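You operate a simulated robot arm through the tools that you are given. There is no shell and no other tool. Be economical: measure what you need, move in short steps, check, and stop when the job is done.

You run a simulated robot arm. Do the job below in one go: nothing can be reset, and whatever is moved stays where it is left.

## Task
Move the brown plug to box socket two, then the cream plug to box socket three.
Fine: red rocker switch off first and on again last.
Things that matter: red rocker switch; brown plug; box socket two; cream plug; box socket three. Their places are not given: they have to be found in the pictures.

Only the result counts: the job must be done as asked and must still hold three seconds after the hand-in. Knocking over, shifting, dropping, spilling or breaking anything else fails it.

## Robot
A 7-joint arm with a two-finger parallel gripper, fixed in place. Base frame: the origin is at the foot of the arm, x ahead of it, y to its left, z up. Lengths are in m, angles in rad, forces in N, time in s.
Its first joint turns from -1.152 to 1.152 rad. Payload 2.6 kg.
The TCP is the grasp point between the finger pads, 0.03 m short of the fingertips. In the tool frame z runs along the fingers and y along their closing line. Largest opening 0.094 m; finger width 0.028, thickness 0.01; the body of the gripper, 0.05 by 0.096 m, starts 0.055 m behind the TCP.
Orientation is told as [roll, pitch, yaw] about the base's x, y, z axes, in that order, counted from this pose: with the fingers straight down and closing along the base's y, the tool's x points along the base's -x, its y along +y and its z along -z.

## Interface
- The arm moves only by the tool apply_moves. Its argument "commands" is a list of rows, each an object of numbers (a shift or turn left out is 0, a gripper value left out holds the last): "grip": the finger opening in m, from 0 to 0.094; "dx", "dy", "dz": the shift along the tool's x, y, z in m; "rx", "ry", "rz": the turn, a rotation vector about the tool's x, y, z in rad. In form: [{"grip": .., "dx": .., "dy": .., "dz": .., "rx": .., "ry": .., "rz": ..}, ...]. A call has 1 to 12 rows; each row is the pose to reach, as a shift and turn from the pose commanded when the call began, along the tool's axes at that moment. A row lasts 0.2 s, in which the tool goes at most 0.05 m and 0.15 rad; a call with a longer step from one row to the next is refused whole, and so is a gripper value outside its range. Where a pose cannot be reached the arm comes as near as it can. A force on the tool above 40 N (or 10 N above the force at the start of the call, whichever is more), or a blocked arm, ends the call early, and 0.2 s more pass. The fingers move at their own pace (about 0.072 m/s each) and stop on an object; they squeeze with about 32 N. The grip force told is the motor's: it shows also when the fingers shut on nothing. Time passes only in rows, and 0.2 s behind the last, so rows that repeat a pose let the fingers close. The reply holds the time, the measured pose of the TCP, the force on the tool along the base axes, the opening and the grip force, in the units named above and with some noise.
- Cameras (640 x 400 px; columns grow to the right, rows downward): "scene" is fixed at [0.0302, 0.4275, 0.5696]; the picture's right is [-0.82, -0.57, 0.00], its down [-0.30, 0.43, -0.85] and it looks along [0.48, -0.70, -0.52] (base axes); focal length 319 px, centre (320, 200). "wrist" rides on the gripper at [-0.037, 0, -0.058] in the tool frame; the picture's right is [0.00, -1.00, 0.00], its down [0.97, 0.00, -0.24] and it looks along [0.24, 0.00, 0.97] (tool axes); focal length 218 px, centre (320, 200).
- camera(camera): a new picture of that camera. It takes no simulated time.
- probe_pixels(camera, pixels): for up to 12 pixels [column, row] of the newest picture of that camera ("zoom" is the newest enlarged one), the place [x, y, z] in the base frame of the surface seen there, good to about 0.002 m. It takes no simulated time.
- close_up(camera, box): a new picture of the part [left, top, right, bottom] of that camera's present view, enlarged. It takes no simulated time.
- hand_in(): hands the job in; it is judged then, once.

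Work in short steps. Measure before you move; look again where a grasp or a placing could have gone wrong, and mend it. You have 80 turns and 34 pictures in all, those below and enlarged ones among them. Open the gripper and draw the arm clear of the work before you hand the job in, unless the task says otherwise; then end with one line.

The tools are called after ">>>" as name(argument=value, ...) on one line, values as JSON. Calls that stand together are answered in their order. apply_moves: Moves the arm, as the interface text tells. Its arguments: {"type":"object","properties":{"commands":{"type":"array"}},"required":["commands"]} The other tools are called the same way: camera (camera) takes a picture; probe_pixels (camera, pixels) gives the place of the surface under pixels of a picture; close_up (camera, box) takes an enlarged picture of a part of a camera's view; hand_in () hands the job in.

At the start:

```text
clock: 0.0
position: [0.3195, -0.0909, 0.3491]
orientation: [0.0, -0.002, 0.0]
contact_force: [0.2, 0.4, 0.4]
width: 0.0942
gripper_force: 0.1
```

scene: 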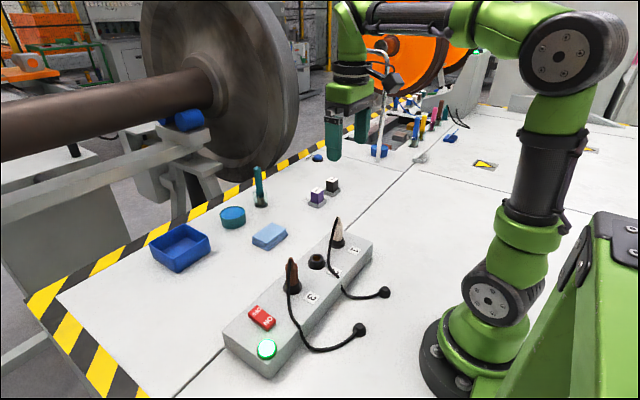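
wrist: 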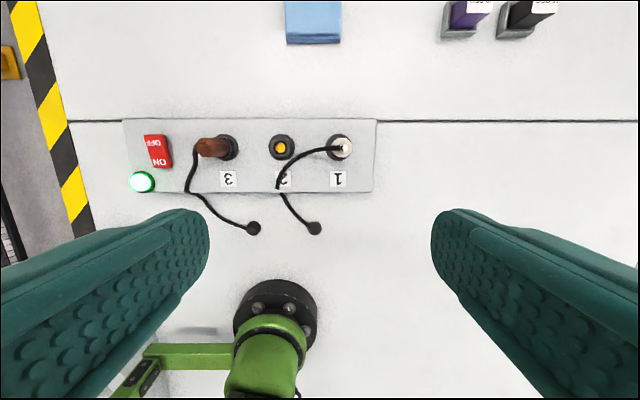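

The box carries the switch (wrist px ~158,151), brown plug in socket 3 (~228,147), an empty socket 2 (~282,147) and the cream plug in socket 1 (~341,147). I take close-ups to measure.

>>> close_up(camera="wrist", box=[110, 100, 390, 275])

>>> close_up(camera="scene", box=[210, 200, 410, 390])

```text
2.29 times, centred on (250, 188) of wrist
```

zoom: 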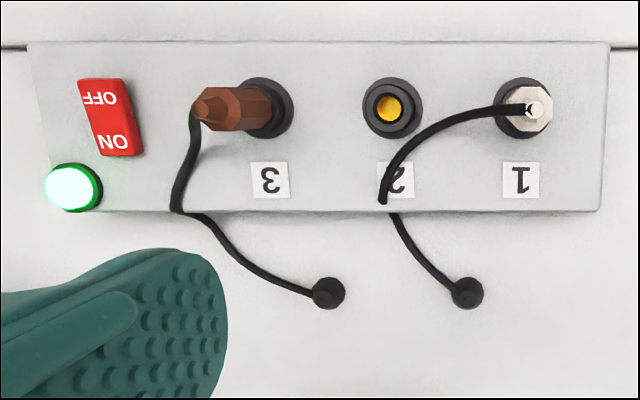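

```text
2.11 times, centred on (310, 295) of scene
```

zoom: 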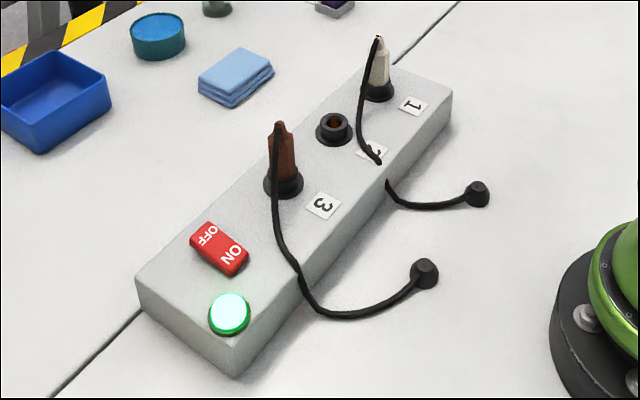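

I probe the scene zoom (plug bodies, sockets, switch) and the wrist picture.

>>> probe_pixels(camera="zoom", pixels=[[280, 128], [282, 150], [284, 172], [283, 188], [334, 122], [334, 140], [379, 45], [378, 75], [377, 95], [205, 235], [234, 262], [219, 250]])

>>> probe_pixels(camera="wrist", pixels=[[153, 139], [163, 163], [158, 151], [199, 148], [215, 147], [234, 147], [282, 147], [344, 147], [282, 136], [282, 159], [130, 122], [372, 190]])

```text
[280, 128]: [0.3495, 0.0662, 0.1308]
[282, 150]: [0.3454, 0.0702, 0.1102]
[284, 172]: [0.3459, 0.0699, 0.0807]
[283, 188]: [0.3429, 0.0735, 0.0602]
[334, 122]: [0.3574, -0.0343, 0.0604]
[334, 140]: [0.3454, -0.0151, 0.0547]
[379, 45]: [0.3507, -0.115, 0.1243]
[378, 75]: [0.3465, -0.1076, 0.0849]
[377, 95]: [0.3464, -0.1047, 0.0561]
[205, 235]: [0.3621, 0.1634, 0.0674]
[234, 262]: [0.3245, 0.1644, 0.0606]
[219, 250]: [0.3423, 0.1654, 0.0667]
```

```text
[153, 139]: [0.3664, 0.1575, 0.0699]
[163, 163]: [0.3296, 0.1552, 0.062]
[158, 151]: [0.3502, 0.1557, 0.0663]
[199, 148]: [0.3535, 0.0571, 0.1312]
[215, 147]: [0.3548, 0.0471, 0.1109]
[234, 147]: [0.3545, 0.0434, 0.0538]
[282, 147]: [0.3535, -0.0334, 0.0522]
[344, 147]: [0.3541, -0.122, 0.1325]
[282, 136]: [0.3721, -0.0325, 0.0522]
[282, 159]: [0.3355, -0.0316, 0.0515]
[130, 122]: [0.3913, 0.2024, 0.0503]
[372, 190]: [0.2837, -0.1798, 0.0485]
```

Sockets lie near x≈0.354, at y≈0.058 (3), -0.032 (2) and -0.122 (1). The rocker spans x 0.321–0.373 at y≈0.157, with its OFF end (far x) raised. I close the fingers and go above the OFF end.

>>> apply_moves(commands=[{"grip": 0, "dx": -0.00875, "dy": 0.0413}, {"dx": -0.0175, "dy": 0.0827}, {"dx": -0.02625, "dy": 0.124}, {"dx": -0.035, "dy": 0.1653}, {"dx": -0.04375, "dy": 0.2067}, {"dx": -0.0525, "dy": 0.248}, {"dx": -0.0525, "dy": 0.248, "dz": 0.048}, {"dx": -0.0525, "dy": 0.248, "dz": 0.096}, {"dx": -0.0525, "dy": 0.248, "dz": 0.144}, {"dx": -0.0525, "dy": 0.248, "dz": 0.19}, {"dx": -0.0525, "dy": 0.248, "dz": 0.19}])

>>> camera(camera="wrist")

```text
clock: 2.4
position: [0.373, 0.159, 0.1576]
orientation: [0.001, -0.001, 0.0]
contact_force: [0.9, 0.1, 0.7]
width: 0.0001
gripper_force: 31.9
```

```text
29 pictures are left
```

wrist: 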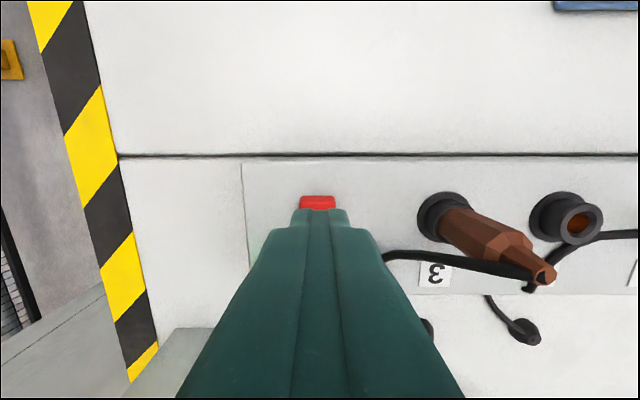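

The rocker's far end shows at (317,201), in line with the fingers. I probe it and the brown plug from this view.

>>> probe_pixels(camera="wrist", pixels=[[302, 203], [333, 203], [317, 198], [317, 206], [440, 216], [465, 232], [495, 248], [542, 277], [565, 216], [588, 222]])

```text
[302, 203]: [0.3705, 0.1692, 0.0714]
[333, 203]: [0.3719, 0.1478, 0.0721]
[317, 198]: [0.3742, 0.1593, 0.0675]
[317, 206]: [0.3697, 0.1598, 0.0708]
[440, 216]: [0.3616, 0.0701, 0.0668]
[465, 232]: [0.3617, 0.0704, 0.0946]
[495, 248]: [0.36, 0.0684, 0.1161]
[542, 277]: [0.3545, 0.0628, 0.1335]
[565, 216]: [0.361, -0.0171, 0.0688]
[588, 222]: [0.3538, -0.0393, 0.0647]
```

The rocker's far end is at z≈0.071, x≈0.372, y≈0.159. I press down in small steps, then lift.

>>> apply_moves(commands=[{"dz": 0.03}, {"dz": 0.05}, {"dz": 0.056}, {"dz": 0.06}, {"dz": 0.063}, {"dz": 0.065}, {"dz": 0.066}, {"dz": 0.066}])

```text
clock: 4.2
position: [0.3732, 0.1572, 0.0946]
orientation: [0.002, -0.003, -0.001]
contact_force: [-7.7, -4.0, 31.7]
width: 0.0
gripper_force: 32.1
```

The tool met 32 N at tip z≈0.065. I lift and check the rocker and lamp.

>>> apply_moves(commands=[{"dz": -0.04}, {"dz": -0.08}, {"dz": -0.12}, {"dz": -0.12}])

>>> close_up(camera="scene", box=[210, 200, 410, 390])

```text
clock: 5.2
position: [0.3734, 0.159, 0.2132]
orientation: [0.001, 0.001, 0.0]
contact_force: [1.0, -0.3, -0.6]
width: 0.0002
gripper_force: 32.3
```

```text
2.11 times, centred on (310, 295) of scene
```

zoom: 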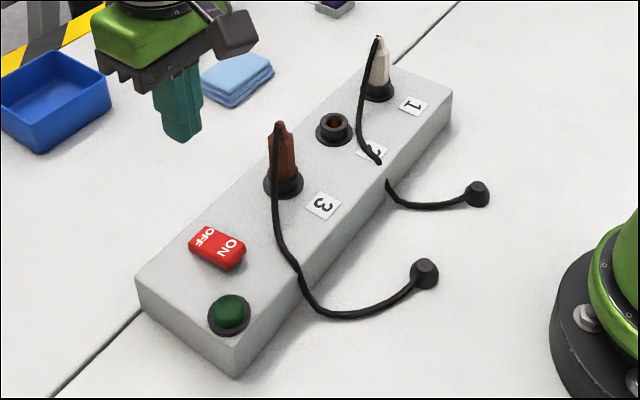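

The lamp is dark and the OFF end is down. Now I locate the brown plug's cord near its top before grasping.

>>> probe_pixels(camera="zoom", pixels=[[276, 140], [274, 165], [274, 190], [276, 215], [283, 245], [298, 278], [365, 65], [361, 90], [361, 115], [365, 140], [377, 160], [390, 190]])

>>> apply_moves(commands=[{"grip": 0.06, "dx": 0.01, "dy": -0.045}, {"dx": 0.019, "dy": -0.09}, {"dx": 0.019, "dy": -0.101}, {"dx": 0.019, "dy": -0.101}])

>>> camera(camera="wrist")

```text
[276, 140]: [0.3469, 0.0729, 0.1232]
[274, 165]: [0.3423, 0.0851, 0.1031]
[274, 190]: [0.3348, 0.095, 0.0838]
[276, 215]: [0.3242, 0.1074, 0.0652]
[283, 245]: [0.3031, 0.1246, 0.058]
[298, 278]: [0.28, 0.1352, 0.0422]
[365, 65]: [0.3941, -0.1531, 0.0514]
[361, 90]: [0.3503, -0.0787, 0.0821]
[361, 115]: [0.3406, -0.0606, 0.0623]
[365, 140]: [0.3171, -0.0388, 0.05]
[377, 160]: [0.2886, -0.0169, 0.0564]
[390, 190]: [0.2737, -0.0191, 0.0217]
```

```text
clock: 6.2
position: [0.3536, 0.0573, 0.2136]
orientation: [-0.001, 0.001, -0.002]
contact_force: [0.4, 0.1, 0.5]
width: 0.0598
gripper_force: 0.0
```

```text
27 pictures are left
```

wrist: 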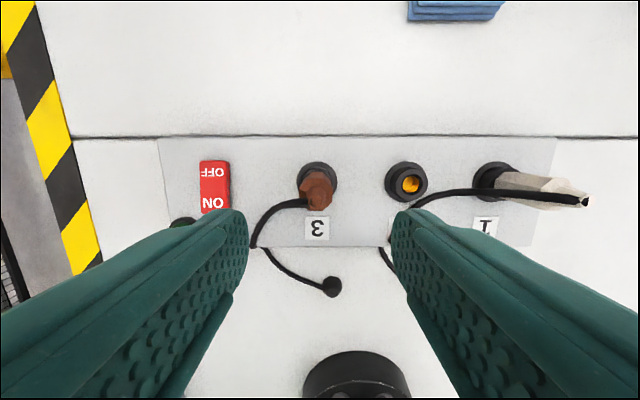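

The cords leave both plugs toward +y, so I'd rather close along x. I check the brown plug's facets first.

>>> close_up(camera="wrist", box=[240, 140, 400, 240])

```text
4.00 times, centred on (320, 190) of wrist
```

zoom: 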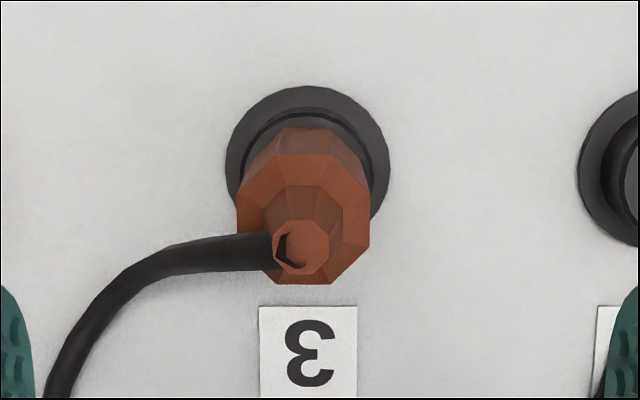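

The plug is an octagon with flats along both x and y, so closing along x is fine. I probe its shoulder to get the axis and grasp height.

>>> probe_pixels(camera="zoom", pixels=[[242, 215], [365, 215], [303, 158], [303, 280], [300, 240], [303, 135], [232, 160], [385, 160], [308, 92], [303, 180]])

>>> apply_moves(commands=[{"grip": 0.06, "rz": 0.14}, {"rz": 0.28}, {"rz": 0.42}, {"rz": 0.56}, {"rz": 0.7}, {"rz": 0.84}, {"rz": 0.98}, {"rz": 1.12}, {"rz": 1.26}, {"rz": 1.4}, {"rz": 1.5}, {"rz": 1.5708}])

```text
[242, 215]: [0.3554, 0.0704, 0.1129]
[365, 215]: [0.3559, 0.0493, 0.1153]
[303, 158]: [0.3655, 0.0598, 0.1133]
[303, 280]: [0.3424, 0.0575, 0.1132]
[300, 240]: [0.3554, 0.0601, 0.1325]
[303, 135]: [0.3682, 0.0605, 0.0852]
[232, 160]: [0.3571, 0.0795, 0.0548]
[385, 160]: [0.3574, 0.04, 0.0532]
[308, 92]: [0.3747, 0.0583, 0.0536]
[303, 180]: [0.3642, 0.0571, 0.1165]
```

```text
clock: 8.8
position: [0.3549, 0.0554, 0.214]
orientation: [0.0, -0.001, -1.573]
contact_force: [0.3, 0.2, 0.0]
width: 0.0602
gripper_force: 0.0
```

Plug axis ≈ (0.355, 0.059), with the body z 0.07–0.113 and 24 mm across. The tool's x now points to +y and its y to +x. I lower around the plug and stop before closing.

>>> apply_moves(commands=[{"dx": 0.0025, "dy": 0.0012}, {"dx": 0.0025, "dy": 0.0012, "dz": 0.04}, {"dx": 0.0025, "dy": 0.0012, "dz": 0.08}, {"dx": 0.0025, "dy": 0.0012, "dz": 0.1}, {"dx": 0.0025, "dy": 0.0012, "dz": 0.11}, {"dx": 0.0025, "dy": 0.0012, "dz": 0.11}])

>>> camera(camera="wrist")

>>> close_up(camera="scene", box=[210, 180, 410, 370])

```text
clock: 10.2
position: [0.3542, 0.058, 0.1022]
orientation: [-0.001, 0.001, -1.57]
contact_force: [0.1, -0.3, -0.3]
width: 0.06
gripper_force: 0.1
```

```text
25 pictures are left
```

wrist: 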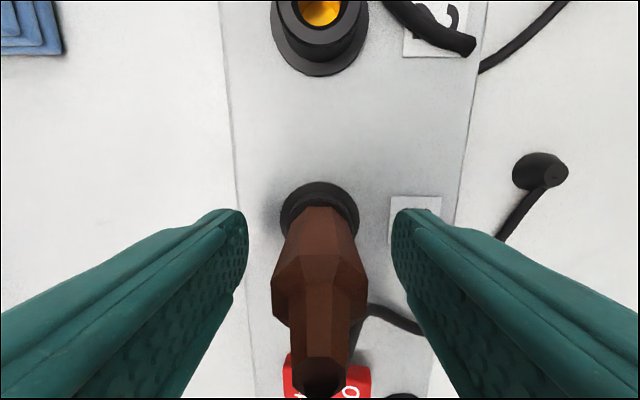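

```text
2.11 times, centred on (310, 275) of scene
```

zoom: 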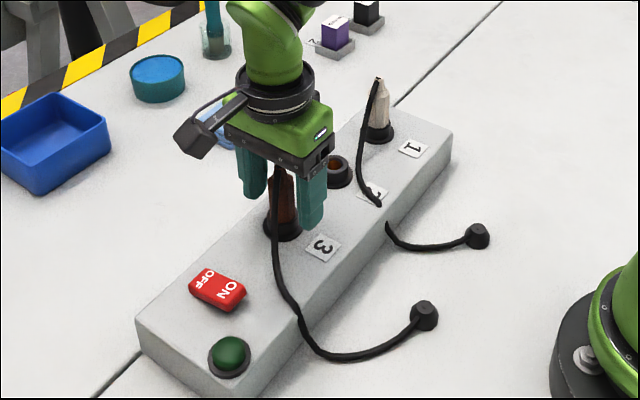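

The fingers straddle the plug with the cord clear on the +y side. I close.

>>> apply_moves(commands=[{"grip": 0.0}, {"grip": 0.0}, {"grip": 0.0}, {"grip": 0.0}])

```text
clock: 11.2
position: [0.3551, 0.0588, 0.1025]
orientation: [0.001, -0.001, -1.571]
contact_force: [-1.0, 0.2, -0.3]
width: 0.024
gripper_force: 32.0
```

It grips at 24 mm. I pull straight up in steps.

>>> apply_moves(commands=[{"dz": -0.005}, {"dz": -0.01}, {"dz": -0.02}, {"dz": -0.035}, {"dz": -0.05}, {"dz": -0.065}, {"dz": -0.065}])

>>> camera(camera="wrist")

>>> close_up(camera="scene", box=[210, 150, 410, 340])

```text
clock: 12.8
position: [0.3548, 0.0592, 0.1694]
orientation: [-0.001, 0.0, -1.57]
contact_force: [0.2, 0.4, -1.2]
width: 0.0242
gripper_force: 32.1
```

```text
23 pictures are left
```

wrist: 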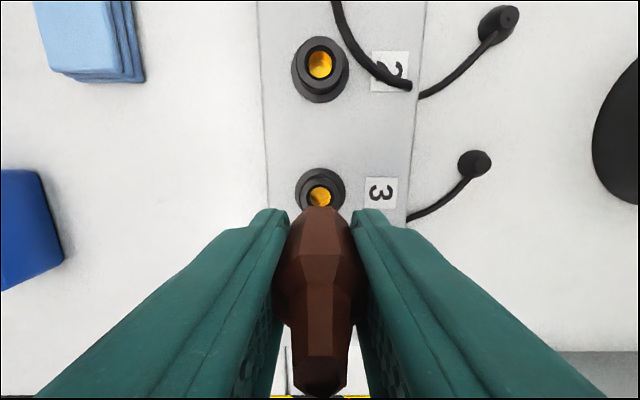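

```text
2.11 times, centred on (310, 245) of scene
```

zoom: 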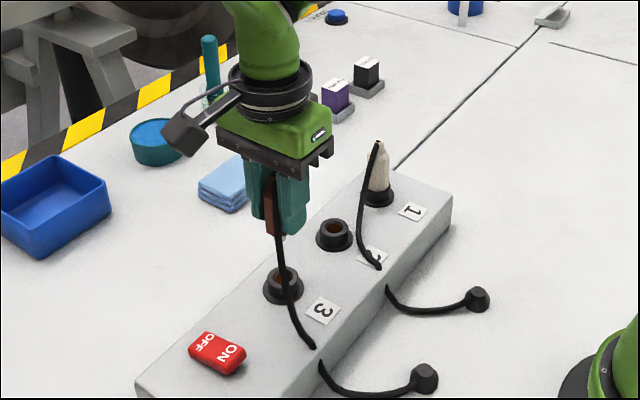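

The plug is out and held straight. I enlarge socket 2 in the wrist view for exact centring.

>>> close_up(camera="wrist", box=[260, 20, 380, 95])

```text
5.33 times, centred on (320, 58) of wrist
```

zoom: 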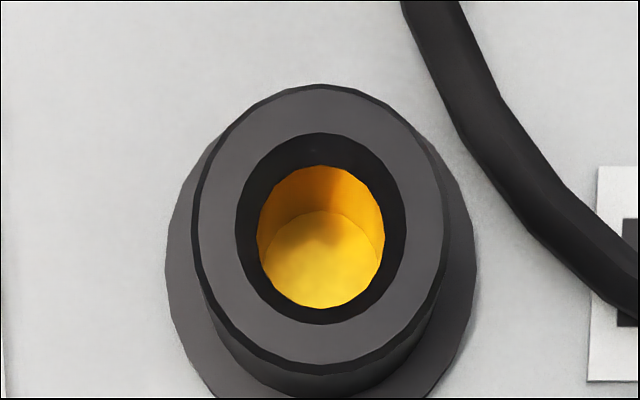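

I probe the rim top ring around the hole.

>>> probe_pixels(camera="zoom", pixels=[[215, 225], [427, 225], [321, 110], [321, 345], [250, 130], [390, 325], [250, 325], [390, 130], [321, 270], [450, 100], [500, 170], [560, 220]])

```text
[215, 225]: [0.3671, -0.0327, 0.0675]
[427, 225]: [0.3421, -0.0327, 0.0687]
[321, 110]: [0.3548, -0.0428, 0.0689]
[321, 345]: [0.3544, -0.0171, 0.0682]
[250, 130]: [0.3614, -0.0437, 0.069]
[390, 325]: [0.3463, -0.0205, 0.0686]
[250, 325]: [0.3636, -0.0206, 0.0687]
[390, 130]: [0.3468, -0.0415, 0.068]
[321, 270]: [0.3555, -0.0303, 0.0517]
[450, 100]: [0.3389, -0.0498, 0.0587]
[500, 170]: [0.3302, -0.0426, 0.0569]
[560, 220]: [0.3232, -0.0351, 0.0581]
```

The rim of socket 2 centres at about (0.3546, -0.031). I raise 4 cm to see socket 3 in full as well, for an exact relative shift.

>>> apply_moves(commands=[{"dz": -0.02}, {"dz": -0.04}, {"dz": -0.04}])

>>> close_up(camera="wrist", box=[230, 60, 410, 220])

```text
clock: 13.6
position: [0.3549, 0.0589, 0.2084]
orientation: [0.001, 0.0, -1.57]
contact_force: [-0.6, -0.2, -0.5]
width: 0.0244
gripper_force: 31.5
```

```text
2.50 times, centred on (320, 140) of wrist
```

zoom: 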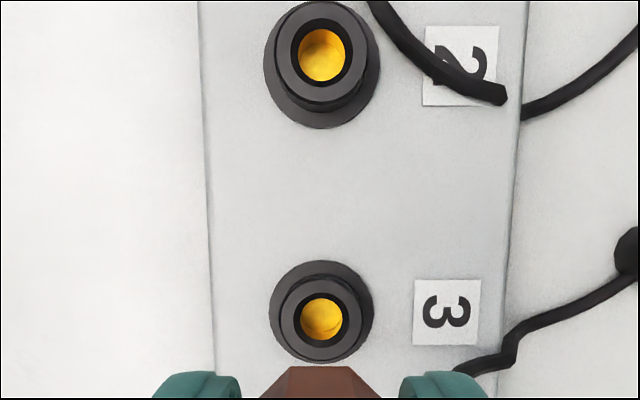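

Hole centres are 0.089 m apart in y with equal x. I shift 0.089 toward -y and lower to just above the rim.

>>> apply_moves(commands=[{"dx": -0.03}, {"dx": -0.06}, {"dx": -0.089}, {"dx": -0.089}, {"dx": -0.089, "dz": 0.03}, {"dx": -0.089, "dz": 0.055}, {"dx": -0.089, "dz": 0.065}, {"dx": -0.089, "dz": 0.065}])

>>> close_up(camera="scene", box=[250, 190, 390, 300])

>>> camera(camera="wrist")

```text
clock: 15.4
position: [0.3544, -0.0301, 0.1437]
orientation: [-0.001, 0.0, -1.571]
contact_force: [0.6, -0.1, -0.8]
width: 0.0243
gripper_force: 32.1
```

```text
3.64 times, centred on (320, 245) of scene
```

zoom: 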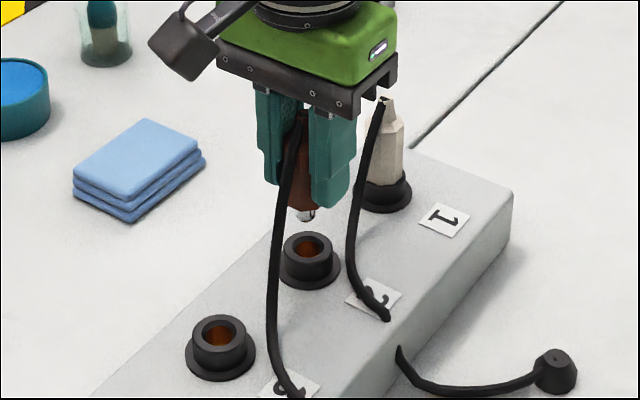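

```text
18 pictures are left
```

wrist: 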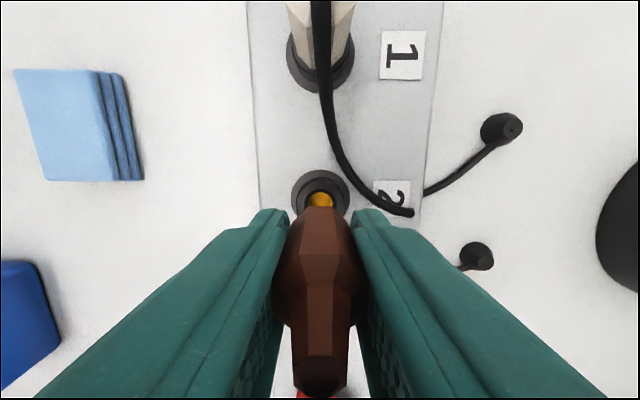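

The pin hangs over the socket 2 hole. I lower in small steps to the old seating depth.

>>> apply_moves(commands=[{"dz": 0.01}, {"dz": 0.016}, {"dz": 0.022}, {"dz": 0.028}, {"dz": 0.033}, {"dz": 0.037}, {"dz": 0.04}, {"dz": 0.041}, {"dz": 0.041}])

```text
clock: 17.4
position: [0.3554, -0.0294, 0.1027]
orientation: [0.002, 0.0, -1.572]
contact_force: [-6.7, -1.0, 17.5]
width: 0.0241
gripper_force: 32.0
```

It reached the same depth (z 0.1027, 17 N), so it looks seated. I release to 0.045 opening and rise.

>>> apply_moves(commands=[{"grip": 0.05}, {"grip": 0.05}, {"grip": 0.05, "dz": 0}, {"grip": 0.05, "dz": -0.03}, {"grip": 0.05, "dz": -0.07}, {"grip": 0.05, "dz": -0.11}, {"grip": 0.05, "dz": -0.11}])

>>> close_up(camera="scene", box=[210, 190, 410, 380])

>>> camera(camera="wrist")

```text
clock: 19.0
position: [0.3563, -0.0294, 0.2123]
orientation: [0.001, 0.002, -1.571]
contact_force: [0.7, 0.1, -1.2]
width: 0.0499
gripper_force: 0.1
```

```text
2.11 times, centred on (310, 285) of scene
```

zoom: 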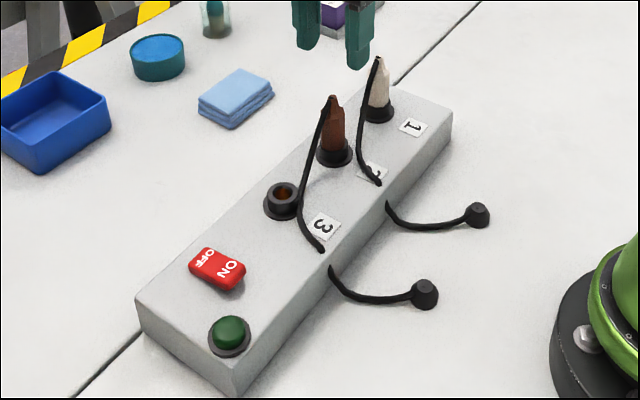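

```text
16 pictures are left
```

wrist: 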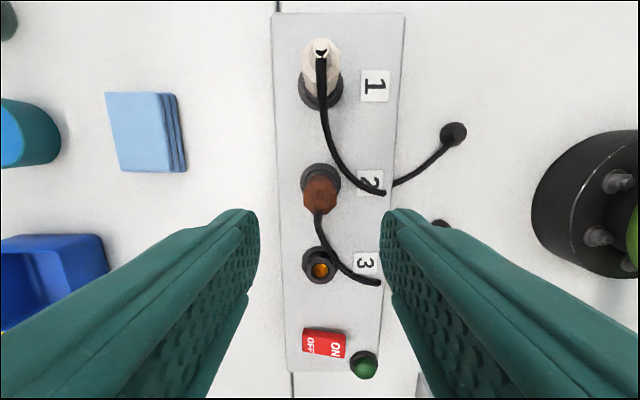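

Brown is seated upright in socket 2. I move above the cream plug in socket 1, 0.089 m further along -y, and look.

>>> apply_moves(commands=[{"dx": -0.045}, {"dx": -0.0895}, {"dx": -0.0895}])

>>> close_up(camera="wrist", box=[240, 140, 400, 240])

```text
clock: 19.8
position: [0.355, -0.1203, 0.2125]
orientation: [0.0, -0.001, -1.57]
contact_force: [0.4, -0.1, -0.6]
width: 0.0502
gripper_force: 0.1
```

```text
4.00 times, centred on (320, 190) of wrist
```

zoom: 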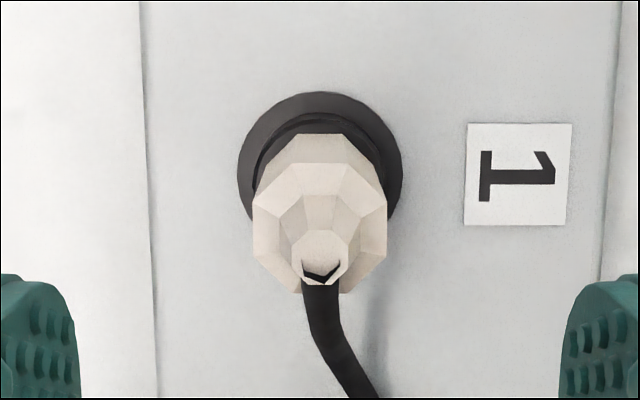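

The cream plug is aligned, with its cord toward +y between the fingers. I probe its shoulder for the axis.

>>> probe_pixels(camera="zoom", pixels=[[257, 222], [384, 222], [320, 168], [320, 245], [290, 285], [320, 140], [245, 175], [395, 175], [335, 320], [350, 360], [370, 390]])

```text
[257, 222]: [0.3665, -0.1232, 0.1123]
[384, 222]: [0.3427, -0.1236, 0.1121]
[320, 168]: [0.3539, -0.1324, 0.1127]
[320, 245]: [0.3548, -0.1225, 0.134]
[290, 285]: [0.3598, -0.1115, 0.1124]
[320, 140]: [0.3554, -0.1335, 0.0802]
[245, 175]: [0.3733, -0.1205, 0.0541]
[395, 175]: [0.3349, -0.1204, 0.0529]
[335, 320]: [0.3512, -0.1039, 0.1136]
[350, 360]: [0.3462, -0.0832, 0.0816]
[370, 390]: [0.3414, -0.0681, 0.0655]
```

The axis is at about (0.3546, -0.121). I lower around it and close.

>>> apply_moves(commands=[{"dx": -0.0012, "dz": 0.04}, {"dx": -0.0012, "dz": 0.08}, {"dx": -0.0012, "dz": 0.1}, {"dx": -0.0012, "dz": 0.11}, {"dx": -0.0012, "dz": 0.11}, {"grip": 0, "dx": -0.0012, "dz": 0.11}, {"grip": 0, "dx": -0.0012, "dz": 0.11}, {"grip": 0, "dx": -0.0012, "dz": 0.11}, {"grip": 0, "dx": -0.0012, "dz": 0.11}])

>>> close_up(camera="scene", box=[250, 150, 410, 290])

```text
clock: 21.8
position: [0.3536, -0.1214, 0.1018]
orientation: [0.0, -0.001, -1.571]
contact_force: [0.4, -0.4, 0.3]
width: 0.0244
gripper_force: 32.2
```

```text
2.86 times, centred on (330, 220) of scene
```

zoom: 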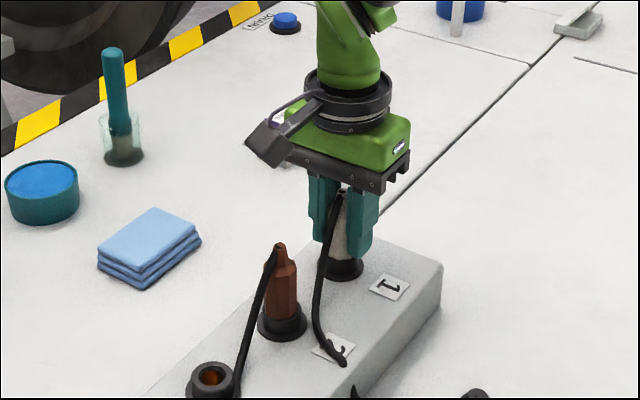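

Gripped at 24 mm. I pull straight up 0.115.

>>> apply_moves(commands=[{"dz": -0.005}, {"dz": -0.01}, {"dz": -0.02}, {"dz": -0.04}, {"dz": -0.07}, {"dz": -0.1}, {"dz": -0.115}, {"dz": -0.115}])

>>> close_up(camera="wrist", box=[180, 50, 460, 300])

```text
clock: 23.6
position: [0.3547, -0.1202, 0.2176]
orientation: [0.0, 0.0, -1.571]
contact_force: [0.2, -0.4, -1.1]
width: 0.0241
gripper_force: 32.0
```

```text
1.60 times, centred on (320, 175) of wrist
```

zoom: 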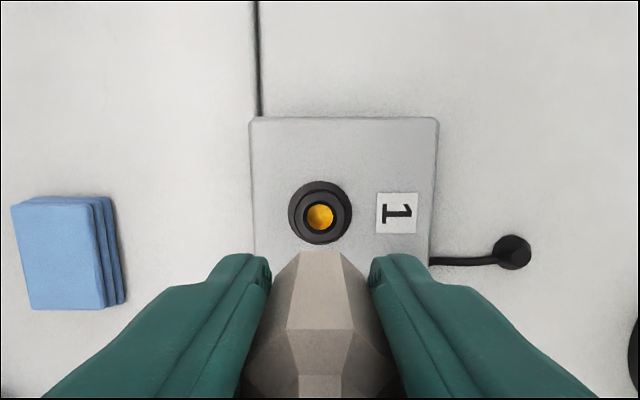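

Out cleanly; socket 1 now shows its rim centre at zoom (320,216), my reference for alignment. I travel around the near side of the brown plug to socket 3 at this height.

>>> apply_moves(commands=[{"dx": 0.015, "dy": -0.035}, {"dx": 0.05, "dy": -0.05}, {"dx": 0.095, "dy": -0.05}, {"dx": 0.14, "dy": -0.045}, {"dx": 0.17, "dy": -0.025}, {"dx": 0.1797, "dy": 0}, {"dx": 0.1797, "dy": 0}])

>>> close_up(camera="wrist", box=[180, 50, 460, 300])

>>> close_up(camera="scene", box=[210, 170, 410, 360])

```text
clock: 25.2
position: [0.3551, 0.0597, 0.2177]
orientation: [-0.002, 0.001, -1.571]
contact_force: [0.7, 0.1, -0.9]
width: 0.0246
gripper_force: 32.0
```

```text
1.60 times, centred on (320, 175) of wrist
```

zoom: 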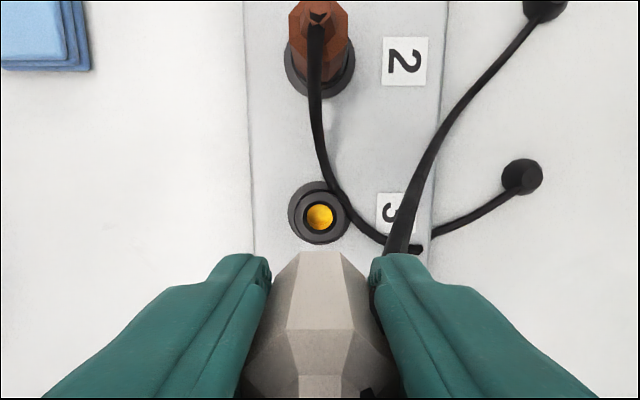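

```text
2.11 times, centred on (310, 265) of scene
```

zoom: 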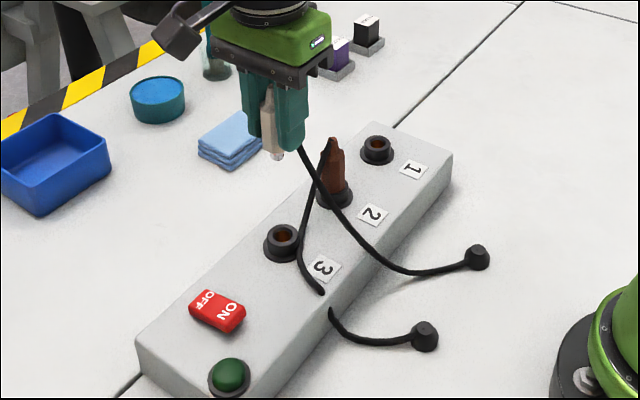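

Alignment matches the reference (320,215). I check the brown cord's height near socket 3, where the near-side finger will come down.

>>> close_up(camera="wrist", box=[290, 130, 390, 220])

>>> probe_pixels(camera="wrist", pixels=[[327, 160], [334, 175], [341, 187], [352, 197], [362, 203], [370, 180], [366, 195]])

```text
4.44 times, centred on (340, 175) of wrist
```

zoom: 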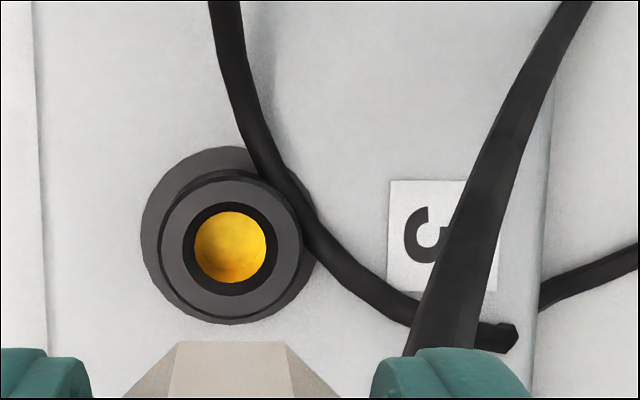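

```text
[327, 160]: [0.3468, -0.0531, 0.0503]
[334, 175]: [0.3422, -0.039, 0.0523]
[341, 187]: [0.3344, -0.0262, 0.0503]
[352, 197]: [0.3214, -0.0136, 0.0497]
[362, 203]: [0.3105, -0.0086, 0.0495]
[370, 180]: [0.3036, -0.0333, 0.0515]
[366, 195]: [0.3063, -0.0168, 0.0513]
```

That probe referred to an older wrist picture, so I probe the new zoom instead.

>>> probe_pixels(camera="zoom", pixels=[[260, 140], [290, 195], [320, 240], [360, 285], [400, 308], [490, 335], [445, 310], [480, 200], [165, 237], [300, 237], [230, 185], [230, 290]])

```text
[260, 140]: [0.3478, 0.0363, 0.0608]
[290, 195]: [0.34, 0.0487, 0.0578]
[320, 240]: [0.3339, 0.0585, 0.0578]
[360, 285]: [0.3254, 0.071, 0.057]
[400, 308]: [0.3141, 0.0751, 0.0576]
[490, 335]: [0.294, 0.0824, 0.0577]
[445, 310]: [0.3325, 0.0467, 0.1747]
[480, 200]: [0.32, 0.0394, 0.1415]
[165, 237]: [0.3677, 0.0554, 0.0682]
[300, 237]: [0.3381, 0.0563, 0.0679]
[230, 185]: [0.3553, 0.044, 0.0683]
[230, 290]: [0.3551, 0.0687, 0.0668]
```

The brown cord lies at z≈0.058, below the finger tips' final 0.072. I lower to just above the socket and look at the cream cord.

>>> apply_moves(commands=[{"dz": 0.03}, {"dz": 0.06}, {"dz": 0.075}, {"dz": 0.075}])

>>> close_up(camera="scene", box=[230, 190, 370, 320])

```text
clock: 26.2
position: [0.3531, 0.0584, 0.1422]
orientation: [0.001, -0.001, -1.571]
contact_force: [-0.9, -0.1, 0.0]
width: 0.0246
gripper_force: 32.0
```

```text
3.08 times, centred on (300, 255) of scene
```

zoom: 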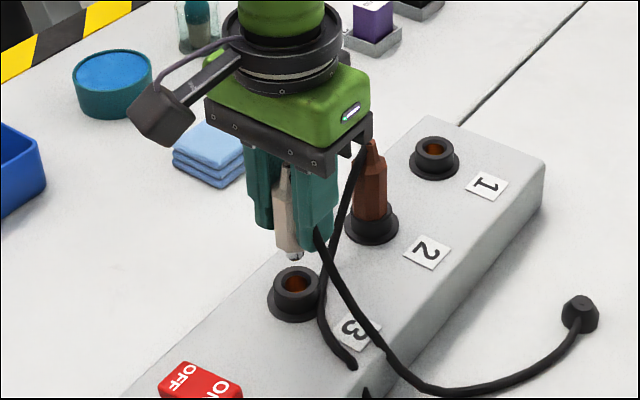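

The pin hangs over socket 3. I insert in small steps.

>>> apply_moves(commands=[{"dz": 0.01}, {"dz": 0.016}, {"dz": 0.022}, {"dz": 0.028}, {"dz": 0.033}, {"dz": 0.037}, {"dz": 0.04}, {"dz": 0.041}, {"dz": 0.041}])

```text
clock: 28.2
position: [0.3557, 0.0588, 0.1024]
orientation: [0.002, -0.002, -1.572]
contact_force: [-3.6, -0.3, 12.0]
width: 0.0243
gripper_force: 32.4
```

It is at seating depth with 12 N. I release and rise, then look.

>>> apply_moves(commands=[{"grip": 0.05}, {"grip": 0.05}, {"grip": 0.05}, {"grip": 0.05, "dz": -0.03}, {"grip": 0.05, "dz": -0.07}, {"grip": 0.05, "dz": -0.11}, {"grip": 0.05, "dz": -0.11}])

>>> close_up(camera="scene", box=[210, 180, 410, 370])

>>> camera(camera="wrist")

```text
clock: 29.8
position: [0.3545, 0.0592, 0.2113]
orientation: [0.0, 0.0, -1.571]
contact_force: [0.4, 0.2, -0.4]
width: 0.0502
gripper_force: 0.1
```

```text
2.11 times, centred on (310, 275) of scene
```

zoom: 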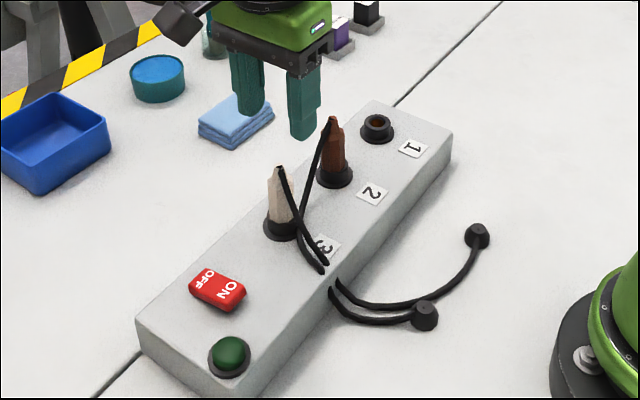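

```text
7 pictures are left
```

wrist: 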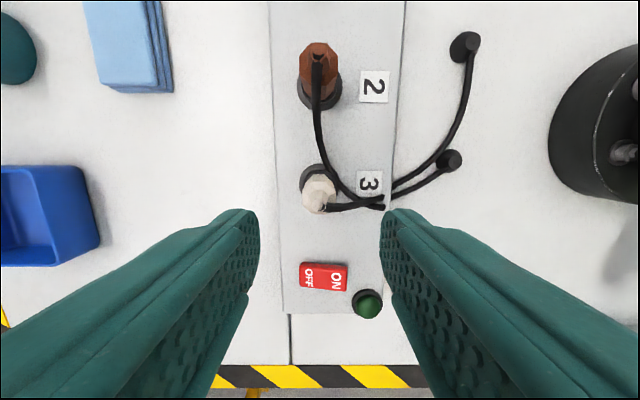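

Both plugs are seated upright. I probe the raised ON end of the rocker and the lamp, so the press avoids the lamp.

>>> probe_pixels(camera="wrist", pixels=[[345, 265], [345, 289], [338, 277], [330, 277], [305, 275], [367, 291], [357, 300], [367, 304], [347, 277]])

```text
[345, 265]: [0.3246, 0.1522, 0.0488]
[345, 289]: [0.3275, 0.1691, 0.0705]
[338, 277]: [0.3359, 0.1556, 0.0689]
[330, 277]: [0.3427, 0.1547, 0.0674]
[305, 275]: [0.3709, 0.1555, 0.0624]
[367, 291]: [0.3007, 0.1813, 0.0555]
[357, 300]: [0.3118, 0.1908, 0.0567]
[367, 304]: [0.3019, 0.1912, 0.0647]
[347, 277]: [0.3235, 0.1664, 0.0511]
```

ON end at x≈0.326, y≈0.157, z≈0.07; the lamp starts at y≈0.179. I close, move over (0.327, 0.156) and press in small steps.

>>> apply_moves(commands=[{"grip": 0, "dx": 0.045, "dy": -0.01}, {"dx": 0.09, "dy": -0.0275}, {"dx": 0.0975, "dy": -0.0275}, {"dx": 0.0975, "dy": -0.0275, "dz": 0.045}, {"dx": 0.0975, "dy": -0.0275, "dz": 0.085}, {"dx": 0.0975, "dy": -0.0275, "dz": 0.105}, {"dx": 0.0975, "dy": -0.0275, "dz": 0.11}, {"dx": 0.0975, "dy": -0.0275, "dz": 0.114}, {"dx": 0.0975, "dy": -0.0275, "dz": 0.117}, {"dx": 0.0975, "dy": -0.0275, "dz": 0.119}, {"dx": 0.0975, "dy": -0.0275, "dz": 0.12}, {"dx": 0.0975, "dy": -0.0275, "dz": 0.12}])

```text
clock: 32.3
position: [0.3276, 0.1552, 0.0925]
orientation: [0.001, 0.0, -1.574]
contact_force: [-3.4, -2.3, 7.5]
width: 0.0
gripper_force: 32.0
stopped in row 12: the force on the tool passed its limit (the readings are from after the stop); the commanded pose is now the measured one
```

The press reached the force limit at tip z≈0.0625. I lift clear, open, and check the lamp.

>>> apply_moves(commands=[{"dz": -0.03}, {"dz": -0.07}, {"dz": -0.115}, {"dz": -0.16, "grip": 0.06}, {"dz": -0.16}, {"dz": -0.16}])

>>> close_up(camera="scene", box=[210, 180, 410, 390])

```text
clock: 33.7
position: [0.3281, 0.1558, 0.2537]
orientation: [0.001, 0.001, -1.574]
contact_force: [-0.7, -0.8, -0.5]
width: 0.0599
gripper_force: 0.0
```

```text
1.90 times, centred on (310, 285) of scene
```

zoom: 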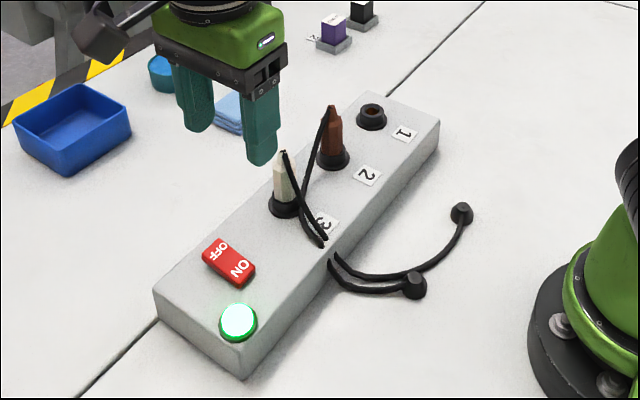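

The lamp is lit, the ON end is down, brown sits in socket 2 and cream in socket 3. The gripper is open and clear, so I hand in.

>>> hand_in()

```text
The job is handed in.
```

The brown plug is in socket two and the cream plug is in socket three; I switched the red rocker off first and back on last, and its lamp is lit.
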